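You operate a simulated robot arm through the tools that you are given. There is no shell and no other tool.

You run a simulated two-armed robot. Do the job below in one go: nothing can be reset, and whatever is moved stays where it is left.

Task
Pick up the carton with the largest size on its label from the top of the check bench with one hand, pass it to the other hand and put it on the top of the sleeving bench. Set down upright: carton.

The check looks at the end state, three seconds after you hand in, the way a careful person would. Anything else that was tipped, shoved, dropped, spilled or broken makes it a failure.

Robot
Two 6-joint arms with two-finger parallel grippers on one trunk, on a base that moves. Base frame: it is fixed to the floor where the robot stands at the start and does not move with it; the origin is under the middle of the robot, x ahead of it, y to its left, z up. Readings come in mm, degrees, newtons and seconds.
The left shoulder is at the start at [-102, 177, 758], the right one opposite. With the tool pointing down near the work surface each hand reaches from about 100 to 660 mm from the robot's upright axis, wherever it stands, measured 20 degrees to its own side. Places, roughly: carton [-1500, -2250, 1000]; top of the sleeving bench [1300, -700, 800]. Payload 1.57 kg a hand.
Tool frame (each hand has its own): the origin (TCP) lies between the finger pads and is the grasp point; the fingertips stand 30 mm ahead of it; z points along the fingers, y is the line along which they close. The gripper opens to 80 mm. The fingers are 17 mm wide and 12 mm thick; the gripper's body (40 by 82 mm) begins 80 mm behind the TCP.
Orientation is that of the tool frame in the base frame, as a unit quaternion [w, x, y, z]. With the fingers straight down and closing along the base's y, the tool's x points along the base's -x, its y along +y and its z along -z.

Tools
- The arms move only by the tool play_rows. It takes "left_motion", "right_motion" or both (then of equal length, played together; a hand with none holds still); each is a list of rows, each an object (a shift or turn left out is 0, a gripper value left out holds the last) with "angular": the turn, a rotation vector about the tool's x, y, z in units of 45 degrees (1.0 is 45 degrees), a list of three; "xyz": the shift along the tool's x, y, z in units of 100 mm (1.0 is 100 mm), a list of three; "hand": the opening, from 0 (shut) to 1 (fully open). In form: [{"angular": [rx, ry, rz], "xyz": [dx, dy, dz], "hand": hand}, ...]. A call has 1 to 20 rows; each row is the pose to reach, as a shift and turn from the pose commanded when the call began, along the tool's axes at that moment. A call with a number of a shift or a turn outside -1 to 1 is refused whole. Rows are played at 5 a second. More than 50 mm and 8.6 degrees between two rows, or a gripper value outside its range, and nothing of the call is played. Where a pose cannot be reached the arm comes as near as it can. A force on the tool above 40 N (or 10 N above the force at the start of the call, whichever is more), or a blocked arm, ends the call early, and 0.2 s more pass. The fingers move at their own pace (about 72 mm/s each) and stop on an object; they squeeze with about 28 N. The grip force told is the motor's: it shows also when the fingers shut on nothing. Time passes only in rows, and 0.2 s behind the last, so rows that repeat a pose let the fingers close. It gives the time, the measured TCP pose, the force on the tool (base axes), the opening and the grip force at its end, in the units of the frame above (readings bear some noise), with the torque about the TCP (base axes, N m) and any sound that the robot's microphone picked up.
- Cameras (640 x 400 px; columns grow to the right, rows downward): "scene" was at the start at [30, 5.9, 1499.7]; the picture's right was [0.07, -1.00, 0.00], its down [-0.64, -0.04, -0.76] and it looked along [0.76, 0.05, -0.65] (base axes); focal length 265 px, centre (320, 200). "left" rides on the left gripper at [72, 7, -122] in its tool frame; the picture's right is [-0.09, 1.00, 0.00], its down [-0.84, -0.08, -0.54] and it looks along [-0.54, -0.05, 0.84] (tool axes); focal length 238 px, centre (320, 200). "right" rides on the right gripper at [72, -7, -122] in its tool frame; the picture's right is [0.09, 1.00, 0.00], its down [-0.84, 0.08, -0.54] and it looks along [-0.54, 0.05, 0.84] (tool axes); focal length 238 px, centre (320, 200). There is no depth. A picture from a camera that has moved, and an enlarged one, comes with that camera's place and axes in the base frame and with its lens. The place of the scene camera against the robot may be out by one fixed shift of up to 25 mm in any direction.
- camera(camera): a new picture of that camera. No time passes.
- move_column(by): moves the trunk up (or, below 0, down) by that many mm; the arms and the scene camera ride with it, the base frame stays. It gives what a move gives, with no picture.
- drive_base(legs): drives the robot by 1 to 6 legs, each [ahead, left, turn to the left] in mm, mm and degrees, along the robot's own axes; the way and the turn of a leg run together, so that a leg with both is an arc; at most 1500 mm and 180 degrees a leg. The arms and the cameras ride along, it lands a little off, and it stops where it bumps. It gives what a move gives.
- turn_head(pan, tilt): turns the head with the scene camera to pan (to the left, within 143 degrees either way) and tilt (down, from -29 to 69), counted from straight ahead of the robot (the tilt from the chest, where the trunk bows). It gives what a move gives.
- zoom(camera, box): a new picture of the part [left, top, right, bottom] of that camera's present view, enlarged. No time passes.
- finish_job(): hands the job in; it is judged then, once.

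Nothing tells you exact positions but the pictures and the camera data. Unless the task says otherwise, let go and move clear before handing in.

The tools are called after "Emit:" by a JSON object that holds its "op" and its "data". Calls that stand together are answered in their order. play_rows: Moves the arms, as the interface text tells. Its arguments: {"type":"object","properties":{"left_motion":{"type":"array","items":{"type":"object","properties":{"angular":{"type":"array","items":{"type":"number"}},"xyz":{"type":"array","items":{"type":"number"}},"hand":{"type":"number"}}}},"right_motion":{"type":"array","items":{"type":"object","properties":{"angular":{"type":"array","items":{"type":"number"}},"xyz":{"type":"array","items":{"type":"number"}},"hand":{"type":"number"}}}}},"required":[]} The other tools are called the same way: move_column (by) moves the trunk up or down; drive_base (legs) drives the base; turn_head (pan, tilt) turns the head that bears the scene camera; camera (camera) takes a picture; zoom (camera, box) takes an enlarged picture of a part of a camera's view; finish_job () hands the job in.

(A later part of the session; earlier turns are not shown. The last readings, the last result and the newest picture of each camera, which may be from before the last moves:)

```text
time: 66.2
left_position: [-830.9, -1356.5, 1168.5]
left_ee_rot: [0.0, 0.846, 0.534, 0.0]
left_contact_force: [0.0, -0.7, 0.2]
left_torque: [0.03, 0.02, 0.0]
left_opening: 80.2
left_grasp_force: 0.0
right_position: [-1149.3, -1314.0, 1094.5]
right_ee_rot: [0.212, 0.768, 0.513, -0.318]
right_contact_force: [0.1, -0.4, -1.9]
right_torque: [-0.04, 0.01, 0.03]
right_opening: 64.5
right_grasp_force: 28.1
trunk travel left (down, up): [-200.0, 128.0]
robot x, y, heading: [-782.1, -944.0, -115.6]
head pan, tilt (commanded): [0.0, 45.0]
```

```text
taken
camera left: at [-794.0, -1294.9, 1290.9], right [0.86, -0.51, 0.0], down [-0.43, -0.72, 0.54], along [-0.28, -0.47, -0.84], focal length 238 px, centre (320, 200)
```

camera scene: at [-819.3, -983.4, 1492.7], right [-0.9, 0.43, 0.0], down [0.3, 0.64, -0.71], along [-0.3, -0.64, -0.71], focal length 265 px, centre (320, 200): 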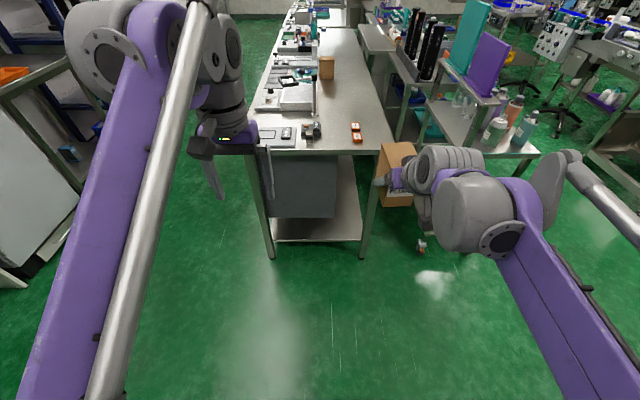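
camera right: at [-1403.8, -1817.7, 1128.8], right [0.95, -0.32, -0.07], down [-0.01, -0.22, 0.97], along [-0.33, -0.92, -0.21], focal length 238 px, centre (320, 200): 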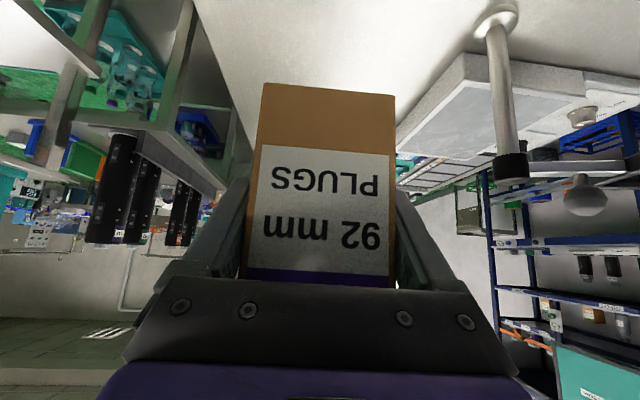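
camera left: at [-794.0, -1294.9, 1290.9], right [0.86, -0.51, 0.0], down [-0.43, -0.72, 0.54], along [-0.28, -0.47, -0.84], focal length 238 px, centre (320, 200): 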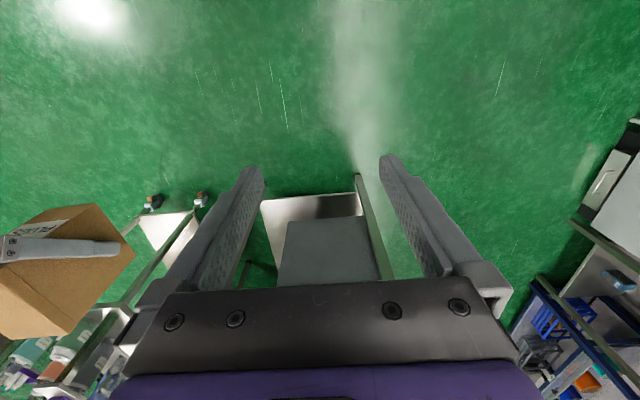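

Emit:
{"op": "zoom", "data": {"camera": "left", "box": [0, 190, 150, 350]}}

Emit:
{"op": "zoom", "data": {"camera": "scene", "box": [350, 110, 470, 230]}}

```text
2.50 times, centred on (75, 270) of left
camera zoom: at [-794.0, -1294.9, 1290.9], right [0.86, -0.51, 0.0], down [-0.43, -0.72, 0.54], along [-0.28, -0.47, -0.84], focal length 596 px, centre (932, 25)
```

zoom: 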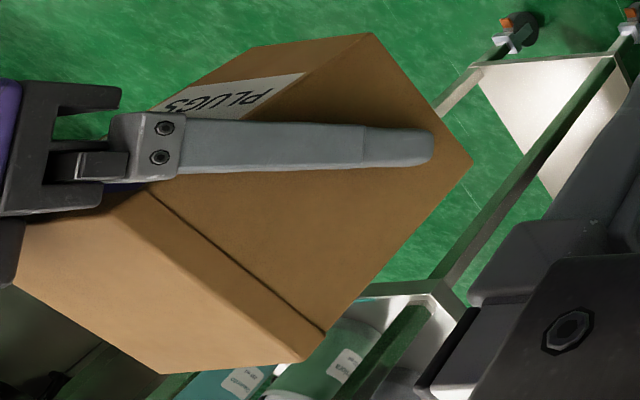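

```text
3.33 times, centred on (410, 170) of scene
camera zoom: at [-819.3, -983.4, 1492.7], right [-0.9, 0.43, 0.0], down [0.3, 0.64, -0.71], along [-0.3, -0.64, -0.71], focal length 883 px, centre (20, 300)
```

zoom: 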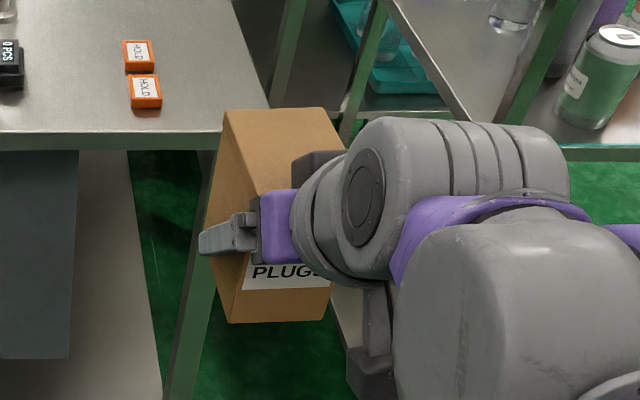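

The left-hand view shows the carton: about 88 mm deep, 65 wide, roughly 100 tall, gripped by the right hand about 41 mm above its base. For the hand-over I'll first move the left hand up and out of the way, then yaw the right hand about 42° to the left so the left hand can take the top from the far side.

Emit:
{"op": "play_rows", "data": {"left_motion": [{"xyz": [0, 0.2, -0.25], "hand": 1.0}, {"xyz": [0, 0.4, -0.5]}, {"xyz": [0, 0.6, -0.8]}, {"xyz": [0, 0.6, -0.8]}]}}

Emit:
{"op": "play_rows", "data": {"right_motion": [{"angular": [-0.11, 0, -0.11]}, {"angular": [-0.22, 0, -0.22]}, {"angular": [-0.33, 0, -0.33]}, {"angular": [-0.44, 0, -0.44]}, {"angular": [-0.55, 0, -0.55]}, {"angular": [-0.66, 0, -0.66]}, {"angular": [-0.66, 0, -0.66]}]}}

Emit:
{"op": "camera", "data": {"camera": "scene"}}

Emit:
{"op": "camera", "data": {"camera": "right"}}

```text
time: 67.2
left_position: [-774.6, -1373.5, 1231.2]
left_ee_rot: [0.0, 0.845, 0.534, 0.0]
left_contact_force: [-0.6, 0.3, -0.5]
left_torque: [-0.02, -0.02, 0.0]
left_opening: 80.0
left_grasp_force: 0.0
left hand out of reach, approached as far as the arm can: row 3, 4
right_position: [-1148.8, -1315.1, 1093.3]
right_ee_rot: [0.213, 0.768, 0.513, -0.319]
right_contact_force: [-0.1, -1.0, -3.5]
right_torque: [-0.02, -0.02, 0.0]
right_opening: 64.9
right_grasp_force: 28.0
trunk travel left (down, up): [-200.0, 128.0]
robot x, y, heading: [-783.7, -943.6, -115.3]
head pan, tilt (commanded): [0.0, 45.0]
```

```text
time: 68.8
left_position: [-773.4, -1373.9, 1230.3]
left_ee_rot: [0.0, 0.846, 0.534, -0.001]
left_contact_force: [0.3, 0.1, 1.0]
left_torque: [-0.01, 0.03, -0.01]
left_opening: 79.7
left_grasp_force: 0.1
right_position: [-1148.3, -1313.8, 1094.7]
right_ee_rot: [0.313, 0.532, 0.755, -0.22]
right_contact_force: [-0.4, 0.5, -3.8]
right_torque: [0.04, 0.0, -0.03]
right_opening: 64.8
right_grasp_force: 28.1
trunk travel left (down, up): [-200.0, 128.0]
robot x, y, heading: [-782.4, -942.0, -115.7]
head pan, tilt (commanded): [0.0, 45.0]
```

```text
taken
camera scene: at [-818.9, -983.1, 1492.7], right [-0.9, 0.43, 0.0], down [0.3, 0.64, -0.71], along [-0.3, -0.64, -0.71], focal length 265 px, centre (320, 200)
```

scene: 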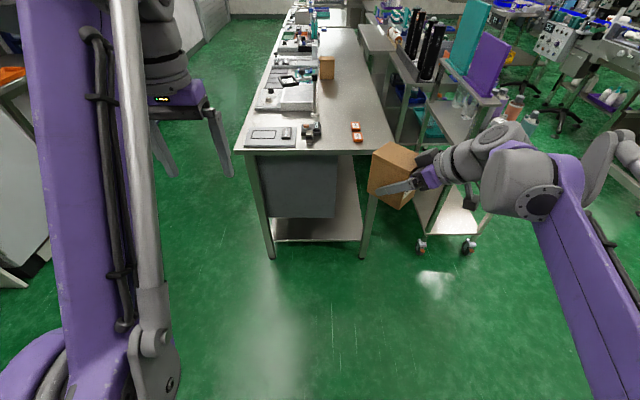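

```text
taken
camera right: at [-1201.1, -1186.0, 1128.8], right [0.92, 0.4, -0.07], down [0.14, -0.17, 0.97], along [0.37, -0.9, -0.21], focal length 238 px, centre (320, 200)
```

right: 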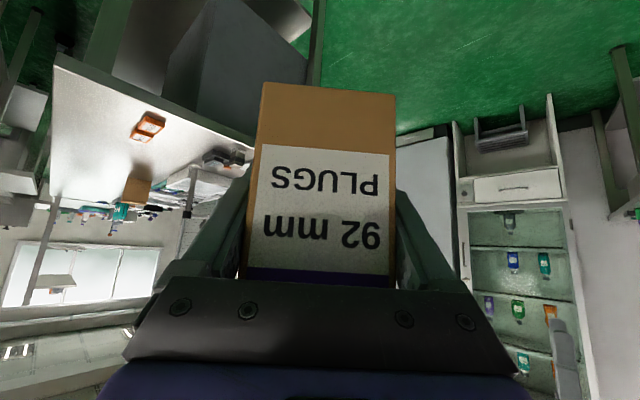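

Both arms obey. Now I bring the carton to the middle in front of the robot, at a slightly lower height.

Emit:
{"op": "play_rows", "data": {"right_motion": [{"xyz": [-0.015, 0.2, 0.11]}, {"xyz": [-0.03, 0.4, 0.22]}, {"xyz": [-0.045, 0.6, 0.33]}, {"xyz": [-0.06, 0.82, 0.45]}, {"xyz": [-0.06, 0.82, 0.45]}]}}

Emit:
{"op": "play_rows", "data": {"right_motion": [{"xyz": [-0.015, 0.2, 0.11]}, {"xyz": [-0.03, 0.4, 0.22]}, {"xyz": [-0.045, 0.6, 0.33]}, {"xyz": [-0.06, 0.82, 0.45]}, {"xyz": [-0.06, 0.82, 0.45]}]}}

Emit:
{"op": "camera", "data": {"camera": "scene"}}

Emit:
{"op": "camera", "data": {"camera": "left"}}

```text
time: 70.0
left_position: [-773.8, -1373.6, 1230.2]
left_ee_rot: [0.0, 0.846, 0.534, 0.0]
left_contact_force: [-0.1, -0.6, 0.4]
left_torque: [0.0, 0.0, -0.01]
left_opening: 79.9
left_grasp_force: 0.2
right_position: [-1059.2, -1320.0, 1067.1]
right_ee_rot: [0.312, 0.533, 0.755, -0.221]
right_contact_force: [-0.1, 1.1, -2.3]
right_torque: [0.01, -0.02, 0.06]
right_opening: 64.9
right_grasp_force: 28.0
trunk travel left (down, up): [-200.0, 128.0]
robot x, y, heading: [-786.3, -944.9, -115.7]
head pan, tilt (commanded): [0.0, 45.0]
```

```text
time: 71.2
left_position: [-774.3, -1374.0, 1231.9]
left_ee_rot: [0.0, 0.846, 0.533, 0.0]
left_contact_force: [0.3, 0.2, 0.4]
left_torque: [0.01, -0.03, 0.03]
left_opening: 80.0
left_grasp_force: 0.1
right_position: [-969.9, -1327.0, 1039.2]
right_ee_rot: [0.312, 0.535, 0.753, -0.222]
right_contact_force: [-1.0, -0.6, -3.3]
right_torque: [0.02, 0.03, 0.0]
right_opening: 64.9
right_grasp_force: 28.0
trunk travel left (down, up): [-200.0, 128.0]
robot x, y, heading: [-783.7, -945.5, -115.6]
head pan, tilt (commanded): [0.0, 45.0]
```

```text
taken
camera scene: at [-819.3, -983.4, 1492.7], right [-0.9, 0.43, 0.0], down [0.3, 0.64, -0.71], along [-0.3, -0.64, -0.71], focal length 265 px, centre (320, 200)
```

scene: 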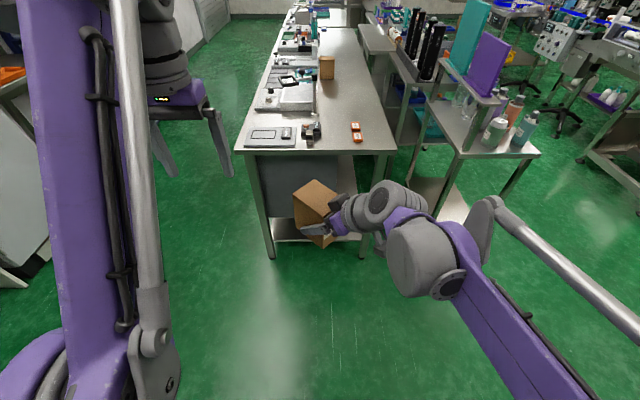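

```text
taken
camera left: at [-736.4, -1312.1, 1352.8], right [0.86, -0.51, 0.0], down [-0.43, -0.72, 0.54], along [-0.28, -0.47, -0.84], focal length 238 px, centre (320, 200)
```

left: 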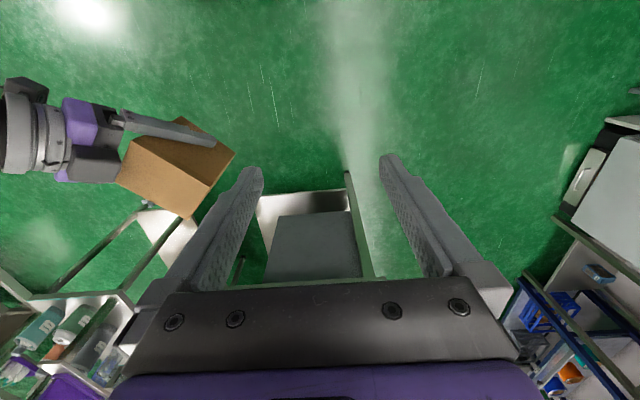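

The carton is centred in front of me, but the left hand is near its height limit there. I'll lower the carton about 110 mm and pull it in a bit, while the left hand comes down and yaws 45° to match.

Emit:
{"op": "play_rows", "data": {"right_motion": [{"xyz": [0.19, 0.05, 0.12]}, {"xyz": [0.38, 0.1, 0.24]}, {"xyz": [0.57, 0.15, 0.36]}, {"xyz": [0.76, 0.2, 0.48]}, {"xyz": [0.95, 0.247, 0.603]}, {"xyz": [0.95, 0.247, 0.603]}]}}

Emit:
{"op": "play_rows", "data": {"left_motion": [{"xyz": [0, 0, 0.2]}, {"xyz": [0, 0, 0.4]}, {"xyz": [0, 0, 0.6]}, {"xyz": [0, 0, 0.6]}]}}

Emit:
{"op": "play_rows", "data": {"left_motion": [{"angular": [0, 0, -0.167]}, {"angular": [0, 0, -0.333]}, {"angular": [0, 0, -0.5]}, {"angular": [0, 0, -0.667]}, {"angular": [0, 0, -0.833]}, {"angular": [0, 0, -1.0]}, {"angular": [0, 0, -1.0]}]}}

Emit:
{"op": "play_rows", "data": {"left_motion": [{"angular": [0, 0.15, 0]}, {"angular": [0, 0.3, 0]}, {"angular": [0, 0.444, 0]}, {"angular": [0, 0.444, 0]}]}}

Emit:
{"op": "camera", "data": {"camera": "scene"}}

Emit:
{"op": "camera", "data": {"camera": "left"}}

```text
time: 72.6
left_position: [-772.2, -1372.7, 1230.8]
left_ee_rot: [0.0, 0.846, 0.533, 0.0]
left_contact_force: [0.0, 0.7, 0.6]
left_torque: [0.02, -0.01, 0.0]
left_opening: 80.4
left_grasp_force: 0.1
right_position: [-956.2, -1294.2, 928.4]
right_ee_rot: [0.312, 0.533, 0.755, -0.22]
right_contact_force: [0.2, -0.3, -2.2]
right_torque: [0.05, 0.01, 0.03]
right_opening: 64.6
right_grasp_force: 28.2
trunk travel left (down, up): [-200.0, 128.0]
robot x, y, heading: [-785.7, -946.8, -115.3]
head pan, tilt (commanded): [0.0, 45.0]
```

```text
time: 73.6
left_position: [-773.0, -1373.3, 1170.9]
left_ee_rot: [-0.001, 0.845, 0.534, 0.0]
left_contact_force: [-0.5, 0.4, -0.5]
left_torque: [0.04, 0.01, -0.01]
left_opening: 79.8
left_grasp_force: 0.0
right_position: [-953.3, -1295.9, 928.2]
right_ee_rot: [0.312, 0.533, 0.755, -0.221]
right_contact_force: [0.7, 0.2, -1.7]
right_torque: [0.03, 0.03, 0.0]
right_opening: 65.0
right_grasp_force: 27.5
trunk travel left (down, up): [-200.0, 128.0]
robot x, y, heading: [-785.9, -941.5, -115.6]
head pan, tilt (commanded): [0.0, 45.0]
```

```text
time: 75.2
left_position: [-773.3, -1373.8, 1170.9]
left_ee_rot: [0.0, 0.577, 0.817, -0.001]
left_contact_force: [0.2, 0.2, -0.2]
left_torque: [0.0, -0.03, -0.01]
left_opening: 79.8
left_grasp_force: 0.0
right_position: [-955.0, -1294.8, 928.0]
right_ee_rot: [0.312, 0.534, 0.755, -0.221]
right_contact_force: [-1.3, -0.6, -2.7]
right_torque: [0.03, 0.02, 0.0]
right_opening: 64.8
right_grasp_force: 27.4
trunk travel left (down, up): [-200.0, 128.0]
robot x, y, heading: [-785.7, -946.4, -115.4]
head pan, tilt (commanded): [0.0, 45.0]
```

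```text
time: 76.2
left_position: [-772.9, -1373.5, 1171.6]
left_ee_rot: [-0.142, 0.569, 0.804, 0.1]
left_contact_force: [0.2, -0.1, -0.6]
left_torque: [0.01, 0.04, 0.01]
left_opening: 79.9
left_grasp_force: 0.0
right_position: [-954.6, -1294.4, 928.0]
right_ee_rot: [0.313, 0.533, 0.755, -0.221]
right_contact_force: [0.1, -0.1, -2.5]
right_torque: [-0.02, -0.01, 0.0]
right_opening: 64.9
right_grasp_force: 27.8
trunk travel left (down, up): [-200.0, 128.0]
robot x, y, heading: [-782.4, -945.4, -115.5]
head pan, tilt (commanded): [0.0, 45.0]
```

```text
taken
camera scene: at [-819.2, -982.8, 1492.7], right [-0.9, 0.43, 0.0], down [0.3, 0.64, -0.71], along [-0.3, -0.64, -0.71], focal length 265 px, centre (320, 200)
```

scene: 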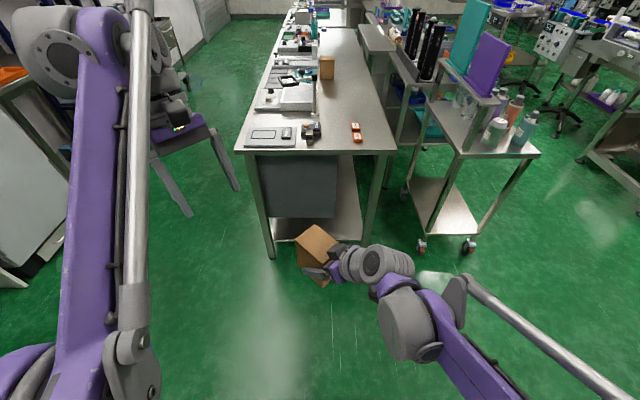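

```text
taken
camera left: at [-775.2, -1347.6, 1311.0], right [0.97, 0.25, -0.03], down [0.25, -0.94, 0.22], along [0.03, -0.22, -0.97], focal length 238 px, centre (320, 200)
```

left: 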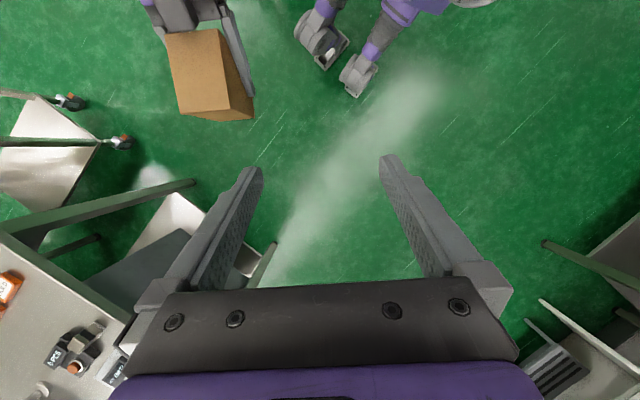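

Both tools' closing axes now match in yaw (about 19.4°). I bring the left hand to a point 110 mm back along its tool axis above the carton's top.

Emit:
{"op": "play_rows", "data": {"left_motion": [{"xyz": [0.05, -0.2, 0.15]}, {"xyz": [0.1, -0.4, 0.3]}, {"xyz": [0.15, -0.6, 0.45]}, {"xyz": [0.2, -0.75, 0.55]}, {"xyz": [0.2, -0.75, 0.55]}]}}

Emit:
{"op": "play_rows", "data": {"left_motion": [{"xyz": [0.05, -0.2, 0.15]}, {"xyz": [0.1, -0.4, 0.3]}, {"xyz": [0.13, -0.6, 0.45]}, {"xyz": [0.151, -0.702, 0.598]}, {"xyz": [0.151, -0.702, 0.598]}]}}

Emit:
{"op": "camera", "data": {"camera": "scene"}}

Emit:
{"op": "camera", "data": {"camera": "left"}}

Emit:
{"op": "camera", "data": {"camera": "right"}}

```text
time: 77.4
left_position: [-856.0, -1365.0, 1126.8]
left_ee_rot: [-0.141, 0.568, 0.805, 0.1]
left_contact_force: [0.6, -0.2, -0.3]
left_torque: [0.01, 0.02, 0.02]
left_opening: 80.0
left_grasp_force: 0.0
right_position: [-954.8, -1295.5, 928.6]
right_ee_rot: [0.314, 0.532, 0.755, -0.22]
right_contact_force: [-0.1, 0.1, -2.4]
right_torque: [0.03, 0.05, 0.0]
right_opening: 64.8
right_grasp_force: 27.8
trunk travel left (down, up): [-200.0, 128.0]
robot x, y, heading: [-784.0, -946.8, -115.8]
head pan, tilt (commanded): [0.0, 45.0]
```

```text
time: 78.6
left_position: [-934.1, -1355.0, 1075.4]
left_ee_rot: [-0.142, 0.568, 0.805, 0.1]
left_contact_force: [0.2, 0.1, 0.2]
left_torque: [0.02, -0.04, 0.0]
left_opening: 80.1
left_grasp_force: 0.0
right_position: [-954.1, -1295.5, 928.8]
right_ee_rot: [0.313, 0.533, 0.755, -0.221]
right_contact_force: [-0.4, 0.1, -2.7]
right_torque: [0.04, 0.0, -0.01]
right_opening: 64.7
right_grasp_force: 27.7
trunk travel left (down, up): [-200.0, 128.0]
robot x, y, heading: [-784.8, -943.7, -115.6]
head pan, tilt (commanded): [0.0, 45.0]
```

```text
taken
camera scene: at [-819.0, -983.4, 1492.7], right [-0.9, 0.43, 0.0], down [0.3, 0.64, -0.71], along [-0.3, -0.64, -0.71], focal length 265 px, centre (320, 200)
```

scene: 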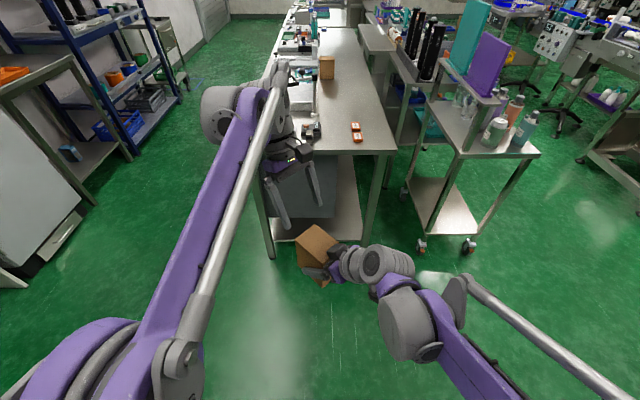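

```text
taken
camera left: at [-936.4, -1328.5, 1214.7], right [0.97, 0.25, -0.03], down [0.25, -0.94, 0.22], along [0.03, -0.22, -0.97], focal length 238 px, centre (320, 200)
```

left: 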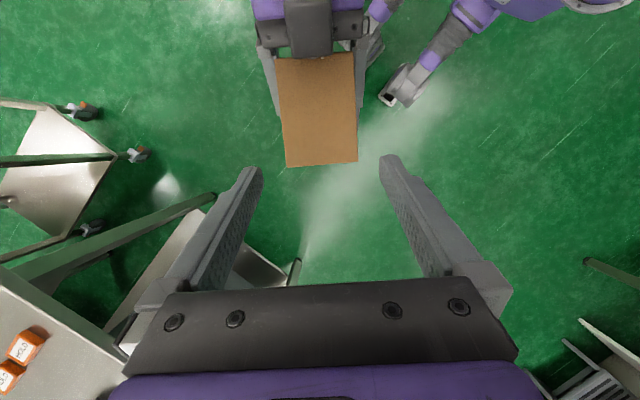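

```text
taken
camera right: at [-1006.6, -1167.5, 963.4], right [0.92, 0.39, -0.06], down [0.14, -0.17, 0.97], along [0.37, -0.9, -0.21], focal length 238 px, centre (320, 200)
```

right: 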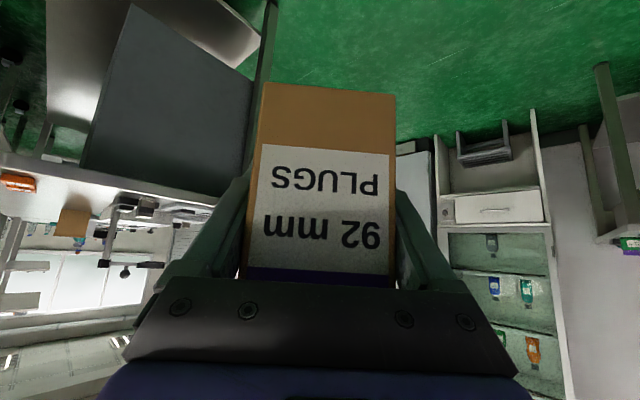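

The left camera shows the carton top square between the left fingers, in line. I advance the left hand in two stages along its axis, checking in between.

Emit:
{"op": "play_rows", "data": {"left_motion": [{"xyz": [0, 0, 0.2]}, {"xyz": [0, 0, 0.4]}, {"xyz": [0, 0, 0.55]}, {"xyz": [0, 0, 0.7]}, {"xyz": [0, 0, 0.7]}]}}

Emit:
{"op": "camera", "data": {"camera": "left"}}

Emit:
{"op": "zoom", "data": {"camera": "scene", "box": [220, 140, 440, 300]}}

```text
time: 79.8
left_position: [-941.3, -1332.2, 1009.3]
left_ee_rot: [-0.142, 0.568, 0.804, 0.101]
left_contact_force: [0.2, 0.0, -0.4]
left_torque: [0.02, -0.02, 0.02]
left_opening: 79.9
left_grasp_force: 0.0
right_position: [-954.3, -1294.2, 928.3]
right_ee_rot: [0.313, 0.533, 0.754, -0.221]
right_contact_force: [-0.1, 0.6, -2.6]
right_torque: [0.02, 0.01, -0.01]
right_opening: 64.7
right_grasp_force: 27.8
trunk travel left (down, up): [-200.0, 128.0]
robot x, y, heading: [-784.4, -947.1, -115.4]
head pan, tilt (commanded): [0.0, 45.0]
```

```text
taken
camera left: at [-944.1, -1306.0, 1148.7], right [0.97, 0.25, -0.03], down [0.25, -0.94, 0.22], along [0.03, -0.22, -0.97], focal length 238 px, centre (320, 200)
```

left: 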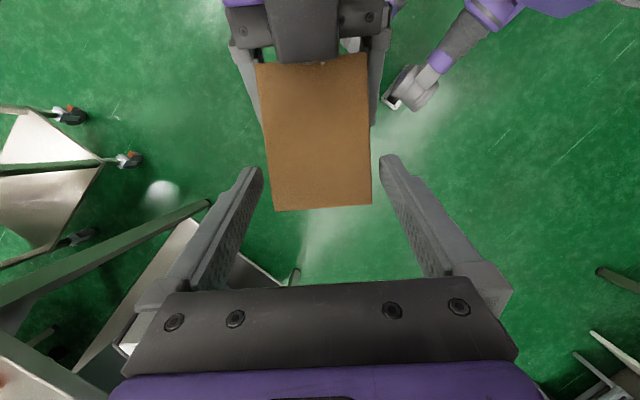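

```text
2.50 times, centred on (330, 220) of scene
camera zoom: at [-819.1, -983.3, 1492.7], right [-0.9, 0.43, 0.0], down [0.3, 0.64, -0.71], along [-0.3, -0.64, -0.71], focal length 662 px, centre (295, 150)
```

zoom: 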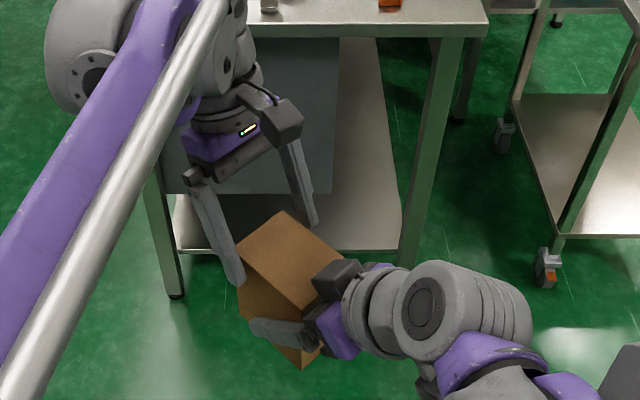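

Clearances look fine. I advance the last 37 mm and then close the left fingers gently.

Emit:
{"op": "play_rows", "data": {"left_motion": [{"xyz": [0, 0, 0.12]}, {"xyz": [0, 0, 0.25]}, {"xyz": [0, 0, 0.37]}, {"xyz": [0, 0, 0.37]}]}}

Emit:
{"op": "camera", "data": {"camera": "left"}}

Emit:
{"op": "zoom", "data": {"camera": "scene", "box": [220, 140, 440, 300]}}

```text
time: 80.8
left_position: [-946.4, -1320.4, 974.9]
left_ee_rot: [-0.142, 0.568, 0.804, 0.1]
left_contact_force: [0.3, 0.4, 0.5]
left_torque: [0.01, -0.03, 0.02]
left_opening: 80.0
left_grasp_force: 0.0
right_position: [-954.6, -1294.8, 928.1]
right_ee_rot: [0.312, 0.533, 0.755, -0.221]
right_contact_force: [0.3, 0.5, -3.0]
right_torque: [0.0, 0.03, 0.01]
right_opening: 64.8
right_grasp_force: 27.8
trunk travel left (down, up): [-200.0, 128.0]
robot x, y, heading: [-783.4, -946.7, -115.6]
head pan, tilt (commanded): [0.0, 45.0]
```

```text
taken
camera left: at [-948.2, -1293.8, 1113.9], right [0.97, 0.25, -0.03], down [0.25, -0.94, 0.22], along [0.03, -0.22, -0.97], focal length 238 px, centre (320, 200)
```

left: 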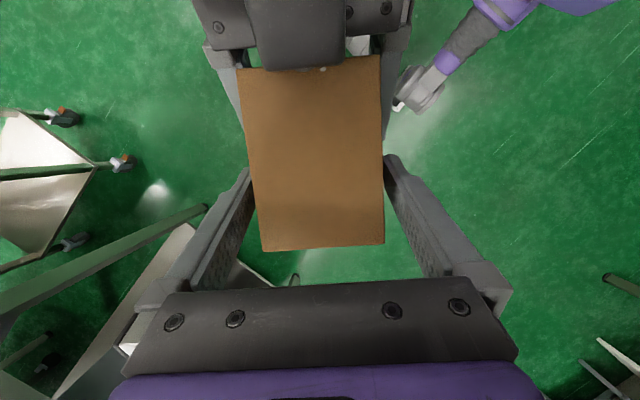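

```text
2.50 times, centred on (330, 220) of scene
camera zoom: at [-819.1, -983.3, 1492.7], right [-0.9, 0.43, 0.0], down [0.3, 0.64, -0.71], along [-0.3, -0.64, -0.71], focal length 662 px, centre (295, 150)
```

zoom: 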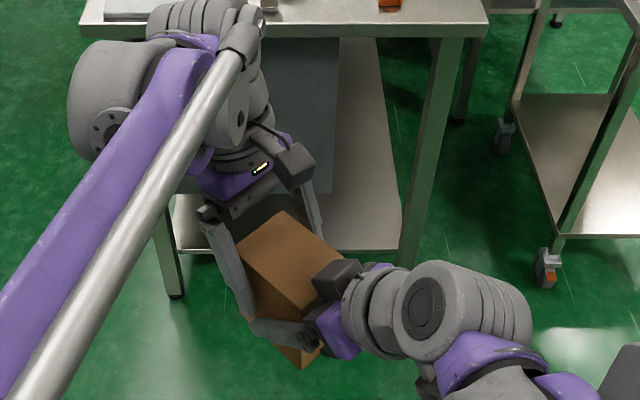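

Emit:
{"op": "play_rows", "data": {"left_motion": [{"hand": 0.92}, {"hand": 0.86}, {"hand": 0.8}, {"hand": 0.65}, {"hand": 0.5}, {"hand": 0.5}, {"hand": 0.5}]}}

Emit:
{"op": "camera", "data": {"camera": "left"}}

Emit:
{"op": "zoom", "data": {"camera": "scene", "box": [220, 140, 440, 300]}}

```text
time: 82.4
left_position: [-945.8, -1319.3, 976.0]
left_ee_rot: [-0.143, 0.568, 0.804, 0.1]
left_contact_force: [-0.4, 0.5, -0.2]
left_torque: [0.05, 0.01, -0.06]
left_opening: 65.0
left_grasp_force: 28.5
right_position: [-954.0, -1295.3, 927.6]
right_ee_rot: [0.312, 0.534, 0.754, -0.221]
right_contact_force: [0.4, 0.0, -1.4]
right_torque: [-0.05, 0.0, 0.06]
right_opening: 64.7
right_grasp_force: 28.3
trunk travel left (down, up): [-200.0, 128.0]
robot x, y, heading: [-781.6, -946.8, -115.2]
head pan, tilt (commanded): [0.0, 45.0]
```

```text
taken
camera left: at [-948.2, -1294.0, 1114.0], right [0.97, 0.25, -0.03], down [0.25, -0.94, 0.22], along [0.03, -0.22, -0.97], focal length 238 px, centre (320, 200)
```

left: 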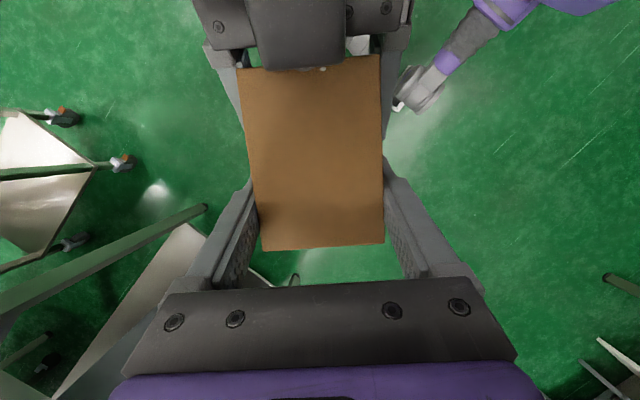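

```text
2.50 times, centred on (330, 220) of scene
camera zoom: at [-819.1, -983.3, 1492.7], right [-0.9, 0.43, 0.0], down [0.3, 0.64, -0.71], along [-0.3, -0.64, -0.71], focal length 662 px, centre (295, 150)
```

zoom: 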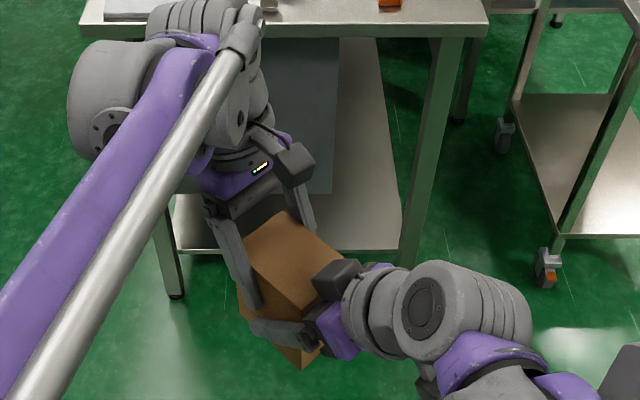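

Both hands now hold the carton (left 65 mm, 28 N). I open the right hand and back it out along its own axis.

Emit:
{"op": "play_rows", "data": {"right_motion": [{"hand": 0.85}, {"hand": 0.92}, {"hand": 1.0}, {"hand": 1.0}, {"hand": 1.0}]}}

Emit:
{"op": "camera", "data": {"camera": "left"}}

Emit:
{"op": "camera", "data": {"camera": "right"}}

```text
time: 83.6
left_position: [-946.3, -1320.1, 975.5]
left_ee_rot: [-0.142, 0.568, 0.804, 0.101]
left_contact_force: [0.9, 0.0, 0.7]
left_torque: [-0.01, -0.04, -0.01]
left_opening: 64.8
left_grasp_force: 27.4
right_position: [-956.3, -1295.0, 928.6]
right_ee_rot: [0.313, 0.533, 0.754, -0.221]
right_contact_force: [0.1, 0.3, -0.2]
right_torque: [0.0, 0.01, -0.02]
right_opening: 79.9
right_grasp_force: 0.1
trunk travel left (down, up): [-200.0, 128.0]
robot x, y, heading: [-784.1, -942.3, -115.7]
head pan, tilt (commanded): [0.0, 45.0]
```

```text
taken
camera left: at [-948.2, -1294.0, 1114.0], right [0.97, 0.25, -0.03], down [0.25, -0.94, 0.22], along [0.03, -0.22, -0.97], focal length 238 px, centre (320, 200)
```

left: 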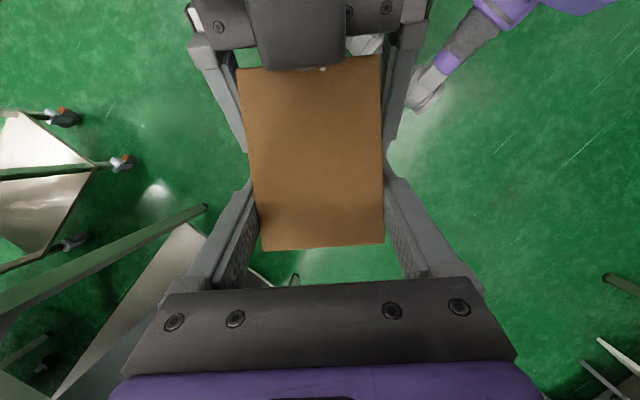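

```text
taken
camera right: at [-1006.7, -1167.4, 963.4], right [0.92, 0.39, -0.06], down [0.14, -0.17, 0.97], along [0.37, -0.9, -0.21], focal length 238 px, centre (320, 200)
```

right: 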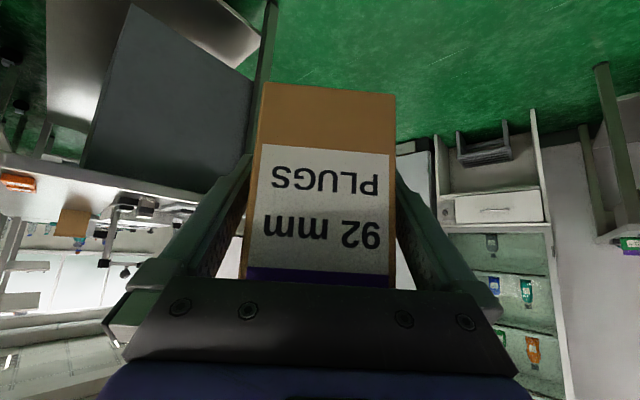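

The carton stays put in the left hand. I back the right hand out slowly.

Emit:
{"op": "play_rows", "data": {"right_motion": [{"xyz": [0, 0, -0.15]}, {"xyz": [0, 0, -0.3]}, {"xyz": [0, 0, -0.5]}, {"xyz": [0, 0, -0.75]}, {"xyz": [0, 0, -1.0]}, {"xyz": [0, 0, -1.0]}]}}

Emit:
{"op": "camera", "data": {"camera": "left"}}

Emit:
{"op": "camera", "data": {"camera": "right"}}

Emit:
{"op": "camera", "data": {"camera": "scene"}}

```text
time: 85.0
left_position: [-945.0, -1319.5, 976.5]
left_ee_rot: [-0.141, 0.568, 0.804, 0.1]
left_contact_force: [-0.7, 0.6, -1.0]
left_torque: [-0.03, -0.01, 0.01]
left_opening: 65.0
left_grasp_force: 27.7
right_position: [-979.3, -1228.6, 1000.6]
right_ee_rot: [0.313, 0.533, 0.755, -0.221]
right_contact_force: [-0.5, 0.0, 0.0]
right_torque: [0.0, -0.01, 0.0]
right_opening: 80.1
right_grasp_force: 0.0
trunk travel left (down, up): [-200.0, 128.0]
robot x, y, heading: [-785.0, -946.3, -115.5]
head pan, tilt (commanded): [0.0, 45.0]
```

```text
taken
camera left: at [-948.3, -1294.3, 1113.9], right [0.97, 0.25, -0.03], down [0.25, -0.94, 0.22], along [0.03, -0.22, -0.97], focal length 238 px, centre (320, 200)
```

left: 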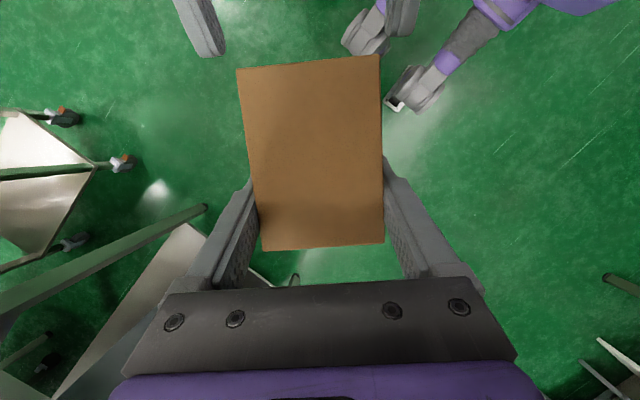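

```text
taken
camera right: at [-1031.6, -1101.2, 1035.7], right [0.92, 0.39, -0.06], down [0.14, -0.17, 0.97], along [0.37, -0.9, -0.21], focal length 238 px, centre (320, 200)
```

right: 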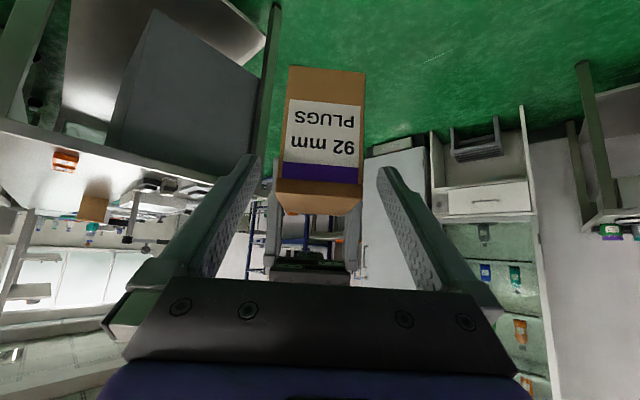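

```text
taken
camera scene: at [-819.3, -983.7, 1492.7], right [-0.9, 0.43, 0.0], down [0.3, 0.64, -0.71], along [-0.3, -0.64, -0.71], focal length 265 px, centre (320, 200)
```

scene: 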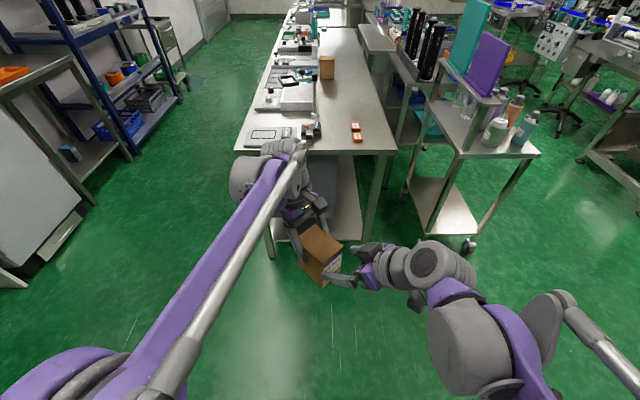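

The hand-over worked: the carton hangs steadily in the left hand. Now I move the right hand aside and back to its resting posture, and lift the carton a bit.

Emit:
{"op": "play_rows", "data": {"right_motion": [{"xyz": [0, -0.25, 0]}, {"xyz": [0, -0.5, 0]}, {"xyz": [0, -0.75, 0]}, {"xyz": [0, -1.0, 0]}, {"xyz": [0, -1.0, 0]}]}}

Emit:
{"op": "play_rows", "data": {"right_motion": [{"angular": [0.118, 0, 0.118]}, {"angular": [0.236, 0, 0.236]}, {"angular": [0.354, 0, 0.354]}, {"angular": [0.472, 0, 0.472]}, {"angular": [0.59, 0, 0.59]}, {"angular": [0.707, 0, 0.707]}, {"angular": [0.707, 0, 0.707]}]}}

Emit:
{"op": "play_rows", "data": {"right_motion": [{"angular": [0, 0.167, 0], "xyz": [0, -0.15, -0.15]}, {"angular": [0, 0.333, 0], "xyz": [0, -0.3, -0.3]}, {"angular": [0, 0.5, 0], "xyz": [0, -0.45, -0.45]}, {"angular": [0, 0.667, 0], "xyz": [0, -0.6, -0.6]}, {"angular": [0, 0.833, 0], "xyz": [0, -0.75, -0.75]}, {"angular": [0, 1.0, 0], "xyz": [0, -0.9, -0.9]}, {"angular": [0, 1.0, 0], "xyz": [0, -0.9, -0.9]}]}}

Emit:
{"op": "camera", "data": {"camera": "scene"}}

```text
time: 86.2
left_position: [-945.5, -1320.0, 974.9]
left_ee_rot: [-0.143, 0.568, 0.804, 0.1]
left_contact_force: [0.5, 0.0, 0.1]
left_torque: [-0.02, -0.03, 0.01]
left_opening: 64.7
left_grasp_force: 28.4
right_position: [-1072.4, -1261.8, 1000.7]
right_ee_rot: [0.312, 0.534, 0.754, -0.221]
right_contact_force: [-0.5, 0.0, -0.1]
right_torque: [0.01, 0.02, 0.01]
right_opening: 80.1
right_grasp_force: 0.0
trunk travel left (down, up): [-200.0, 128.0]
robot x, y, heading: [-784.5, -941.7, -115.8]
head pan, tilt (commanded): [0.0, 45.0]
```

```text
time: 87.8
left_position: [-945.3, -1320.4, 975.1]
left_ee_rot: [-0.141, 0.568, 0.804, 0.1]
left_contact_force: [-0.5, 0.4, 0.2]
left_torque: [-0.06, -0.02, -0.02]
left_opening: 64.7
left_grasp_force: 27.9
right_position: [-1072.8, -1261.7, 999.2]
right_ee_rot: [0.204, 0.781, 0.493, -0.323]
right_contact_force: [0.1, 0.9, -0.4]
right_torque: [-0.01, -0.04, 0.03]
right_opening: 80.1
right_grasp_force: 0.1
trunk travel left (down, up): [-200.0, 128.0]
robot x, y, heading: [-785.6, -946.3, -115.3]
head pan, tilt (commanded): [0.0, 45.0]
```

```text
time: 89.4
left_position: [-946.3, -1319.6, 974.8]
left_ee_rot: [-0.142, 0.569, 0.804, 0.1]
left_contact_force: [-0.3, 0.0, -0.6]
left_torque: [-0.09, -0.05, -0.03]
left_opening: 64.8
left_grasp_force: 28.6
right_position: [-1125.1, -1166.2, 1063.1]
right_ee_rot: [-0.001, 0.846, 0.533, 0.001]
right_contact_force: [-1.3, -1.0, -0.2]
right_torque: [0.02, 0.0, 0.03]
right_opening: 80.0
right_grasp_force: 0.1
trunk travel left (down, up): [-200.0, 128.0]
robot x, y, heading: [-784.2, -949.7, -115.6]
head pan, tilt (commanded): [0.0, 45.0]
```

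```text
taken
camera scene: at [-818.8, -983.0, 1492.7], right [-0.9, 0.43, 0.0], down [0.3, 0.64, -0.71], along [-0.3, -0.64, -0.71], focal length 265 px, centre (320, 200)
```

scene: 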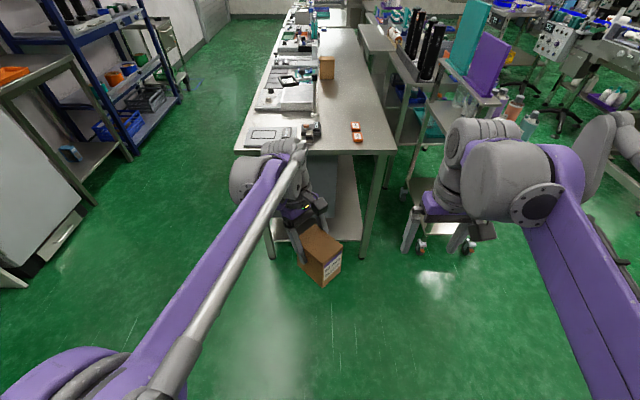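

The right hand is out of the way. I lift the carton by 100 mm, then turn left 90° to face the sleeving bench side and drive over in steps, looking as I go.

Emit:
{"op": "play_rows", "data": {"left_motion": [{"xyz": [0.085, 0, -0.235]}, {"xyz": [0.171, 0, -0.47]}, {"xyz": [0.257, 0, -0.705]}, {"xyz": [0.342, 0, -0.94]}, {"xyz": [0.342, 0, -0.94]}]}}

Emit:
{"op": "drive_base", "data": {"legs": [[0, 0, 90]]}}

Emit:
{"op": "turn_head", "data": {"pan": 45, "tilt": 25}}

Emit:
{"op": "camera", "data": {"camera": "scene"}}

Emit:
{"op": "camera", "data": {"camera": "left"}}

```text
time: 90.6
left_position: [-945.4, -1321.2, 1075.0]
left_ee_rot: [-0.142, 0.568, 0.804, 0.101]
left_contact_force: [-0.5, 0.1, -2.5]
left_torque: [-0.04, -0.04, 0.01]
left_opening: 64.9
left_grasp_force: 27.6
right_position: [-1125.8, -1165.8, 1063.6]
right_ee_rot: [0.0, 0.845, 0.534, 0.0]
right_contact_force: [-0.1, 0.0, 0.1]
right_torque: [-0.01, 0.02, -0.02]
right_opening: 79.8
right_grasp_force: 0.1
trunk travel left (down, up): [-200.0, 128.0]
robot x, y, heading: [-783.4, -945.1, -115.3]
head pan, tilt (commanded): [0.0, 45.0]
```

```text
time: 94.8
left_position: [-408.5, -1106.2, 1075.4]
left_ee_rot: [-0.171, -0.167, 0.97, -0.029]
left_contact_force: [-0.3, -0.4, -2.7]
left_torque: [0.01, -0.04, -0.01]
left_opening: 64.7
left_grasp_force: 28.2
right_position: [-564.0, -1287.2, 1063.5]
right_ee_rot: [0.0, 0.221, 0.975, 0.0]
right_contact_force: [0.1, 0.3, 0.5]
right_torque: [0.01, -0.01, -0.02]
right_opening: 79.9
right_grasp_force: 0.2
trunk travel left (down, up): [-200.0, 128.0]
robot x, y, heading: [-785.6, -945.2, -25.2]
head pan, tilt (commanded): [0.0, 45.0]
```

```text
time: 96.0
left_position: [-408.8, -1105.1, 1075.0]
left_ee_rot: [-0.171, -0.168, 0.97, -0.029]
left_contact_force: [0.1, 0.1, -2.5]
left_torque: [0.01, -0.03, 0.01]
left_opening: 64.6
left_grasp_force: 27.8
right_position: [-563.2, -1285.9, 1063.6]
right_ee_rot: [0.0, 0.221, 0.975, 0.0]
right_contact_force: [0.5, -1.2, -0.8]
right_torque: [0.03, 0.04, 0.01]
right_opening: 79.9
right_grasp_force: 0.0
trunk travel left (down, up): [-200.0, 128.0]
robot x, y, heading: [-783.4, -948.8, -25.6]
head pan, tilt (commanded): [45.0, 25.0]
```

```text
taken
camera scene: at [-748.6, -897.3, 1523.2], right [0.33, -0.94, 0.0], down [-0.4, -0.14, -0.91], along [0.85, 0.3, -0.42], focal length 265 px, centre (320, 200)
```

scene: 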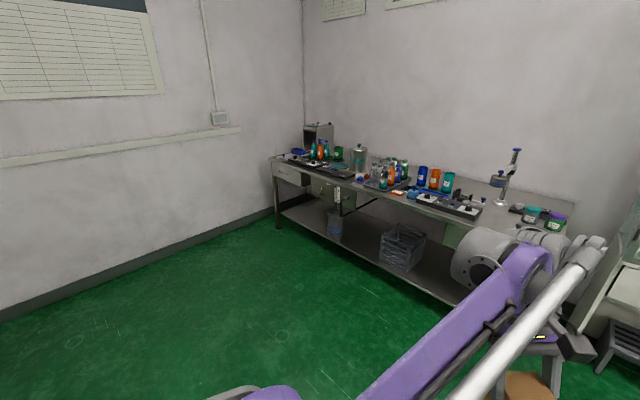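

```text
taken
camera left: at [-435.7, -1109.1, 1214.7], right [-0.25, 0.97, -0.03], down [0.94, 0.25, 0.22], along [0.22, 0.03, -0.97], focal length 238 px, centre (320, 200)
```

left: 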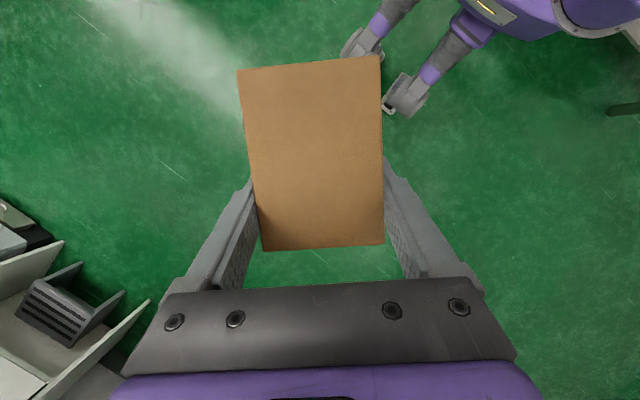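

The carton is secure (2.6 N in the left hand). The sleeving bench stands against the far wall; I zoom in to find free space on it.

Emit:
{"op": "zoom", "data": {"camera": "scene", "box": [260, 110, 580, 260]}}

Emit:
{"op": "zoom", "data": {"camera": "scene", "box": [330, 140, 470, 230]}}

```text
2.00 times, centred on (420, 185) of scene
camera zoom: at [-748.6, -897.3, 1523.2], right [0.33, -0.94, 0.0], down [-0.4, -0.14, -0.91], along [0.85, 0.3, -0.42], focal length 530 px, centre (120, 230)
```

zoom: 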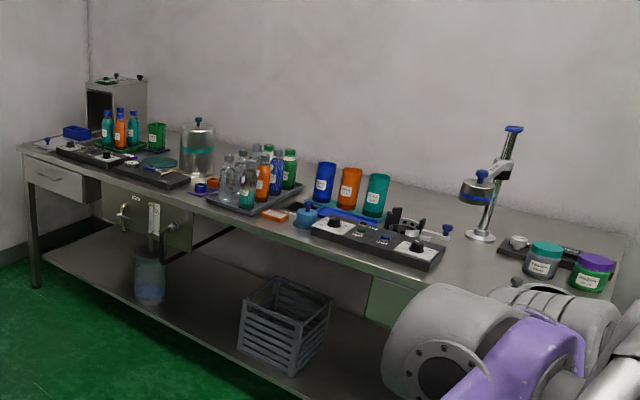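

```text
4.44 times, centred on (400, 185) of scene
camera zoom: at [-748.6, -897.3, 1523.2], right [0.33, -0.94, 0.0], down [-0.4, -0.14, -0.91], along [0.85, 0.3, -0.42], focal length 1177 px, centre (-36, 267)
```

zoom: 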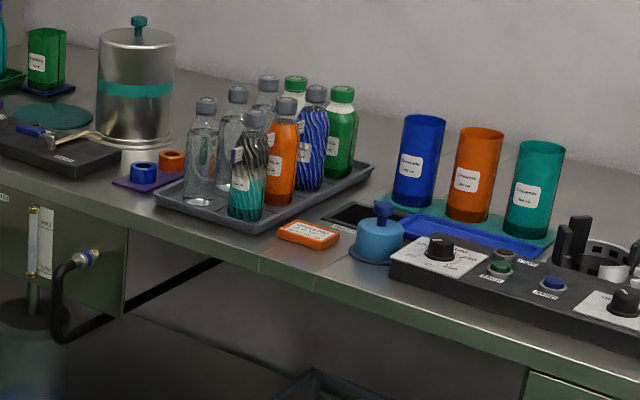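

I'll drive closer to the sleeving bench, staying about 750 mm off its front edge, to survey free spots.

Emit:
{"op": "drive_base", "data": {"legs": [[0, 850, 0], [600, 0, 0]]}}

Emit:
{"op": "turn_head", "data": {"pan": 0, "tilt": 30}}

Emit:
{"op": "camera", "data": {"camera": "scene"}}

```text
time: 106.8
left_position: [494.3, -592.1, 1075.6]
left_ee_rot: [-0.171, -0.169, 0.97, -0.03]
left_contact_force: [0.8, -0.7, -3.1]
left_torque: [0.02, -0.04, 0.02]
left_opening: 64.9
left_grasp_force: 27.7
right_position: [342.2, -772.3, 1062.1]
right_ee_rot: [-0.001, 0.218, 0.976, 0.0]
right_contact_force: [-0.1, -0.5, 0.2]
right_torque: [0.01, 0.02, -0.01]
right_opening: 80.2
right_grasp_force: 0.1
trunk travel left (down, up): [-200.0, 128.0]
robot x, y, heading: [115.6, -433.8, -24.9]
head pan, tilt (commanded): [45.0, 25.0]
```

```text
time: 107.9
left_position: [493.7, -591.2, 1074.9]
left_ee_rot: [-0.171, -0.169, 0.97, -0.029]
left_contact_force: [0.1, 0.4, -2.6]
left_torque: [0.03, -0.09, -0.03]
left_opening: 64.9
left_grasp_force: 27.8
right_position: [341.4, -771.2, 1063.1]
right_ee_rot: [0.0, 0.219, 0.976, -0.001]
right_contact_force: [-0.3, -0.2, -0.7]
right_torque: [0.0, 0.0, -0.01]
right_opening: 80.0
right_grasp_force: 0.1
trunk travel left (down, up): [-200.0, 128.0]
robot x, y, heading: [116.6, -431.1, -25.3]
head pan, tilt (commanded): [0.0, 30.0]
```

```text
taken
camera scene: at [149.0, -453.0, 1515.3], right [-0.42, -0.91, 0.0], down [-0.45, 0.21, -0.87], along [0.78, -0.37, -0.5], focal length 265 px, centre (320, 200)
```

scene: 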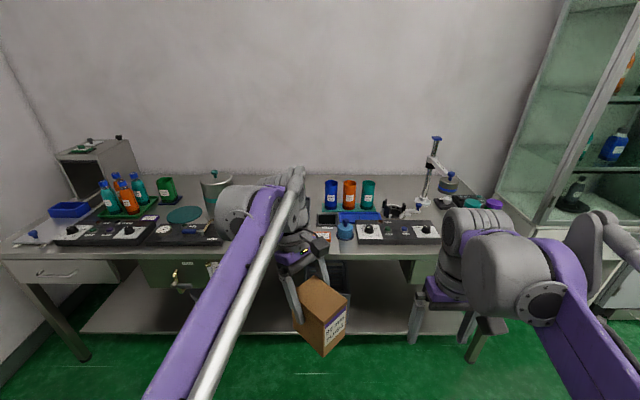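

Emit:
{"op": "zoom", "data": {"camera": "scene", "box": [290, 140, 530, 270]}}

Emit:
{"op": "zoom", "data": {"camera": "scene", "box": [0, 140, 240, 270]}}

Emit:
{"op": "camera", "data": {"camera": "right"}}

```text
2.67 times, centred on (410, 205) of scene
camera zoom: at [149.0, -453.0, 1515.3], right [-0.42, -0.91, 0.0], down [-0.45, 0.21, -0.87], along [0.78, -0.37, -0.5], focal length 706 px, centre (80, 187)
```

zoom: 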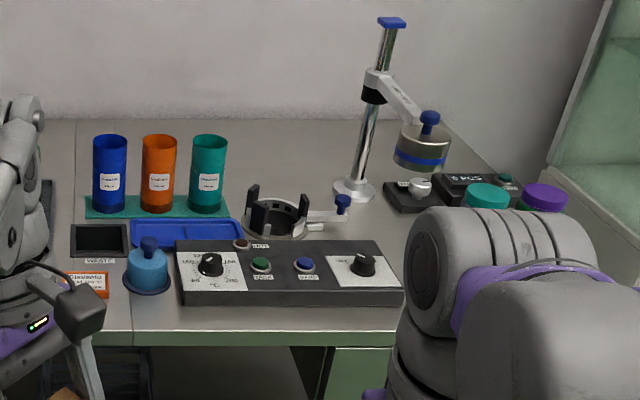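

```text
2.67 times, centred on (120, 205) of scene
camera zoom: at [149.0, -453.0, 1515.3], right [-0.42, -0.91, 0.0], down [-0.45, 0.21, -0.87], along [0.78, -0.37, -0.5], focal length 706 px, centre (853, 187)
```

zoom: 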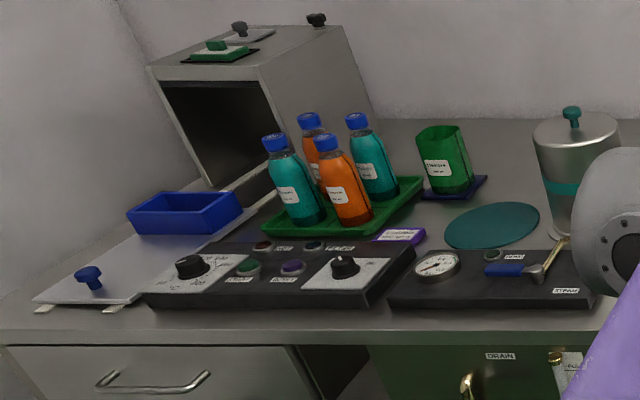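

```text
taken
camera right: at [272.8, -746.9, 1184.8], right [0.34, 0.94, 0.0], down [0.79, -0.29, 0.54], along [0.51, -0.18, -0.84], focal length 238 px, centre (320, 200)
```

right: 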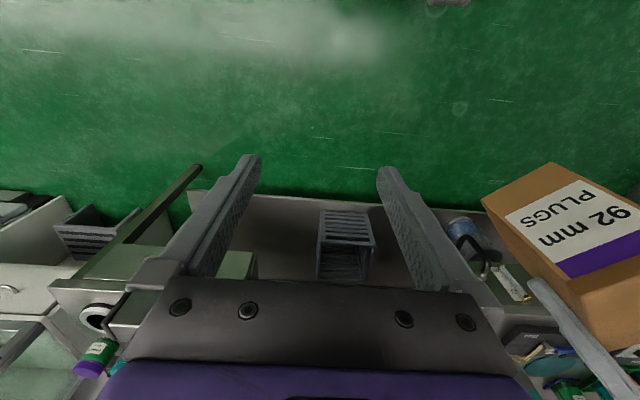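

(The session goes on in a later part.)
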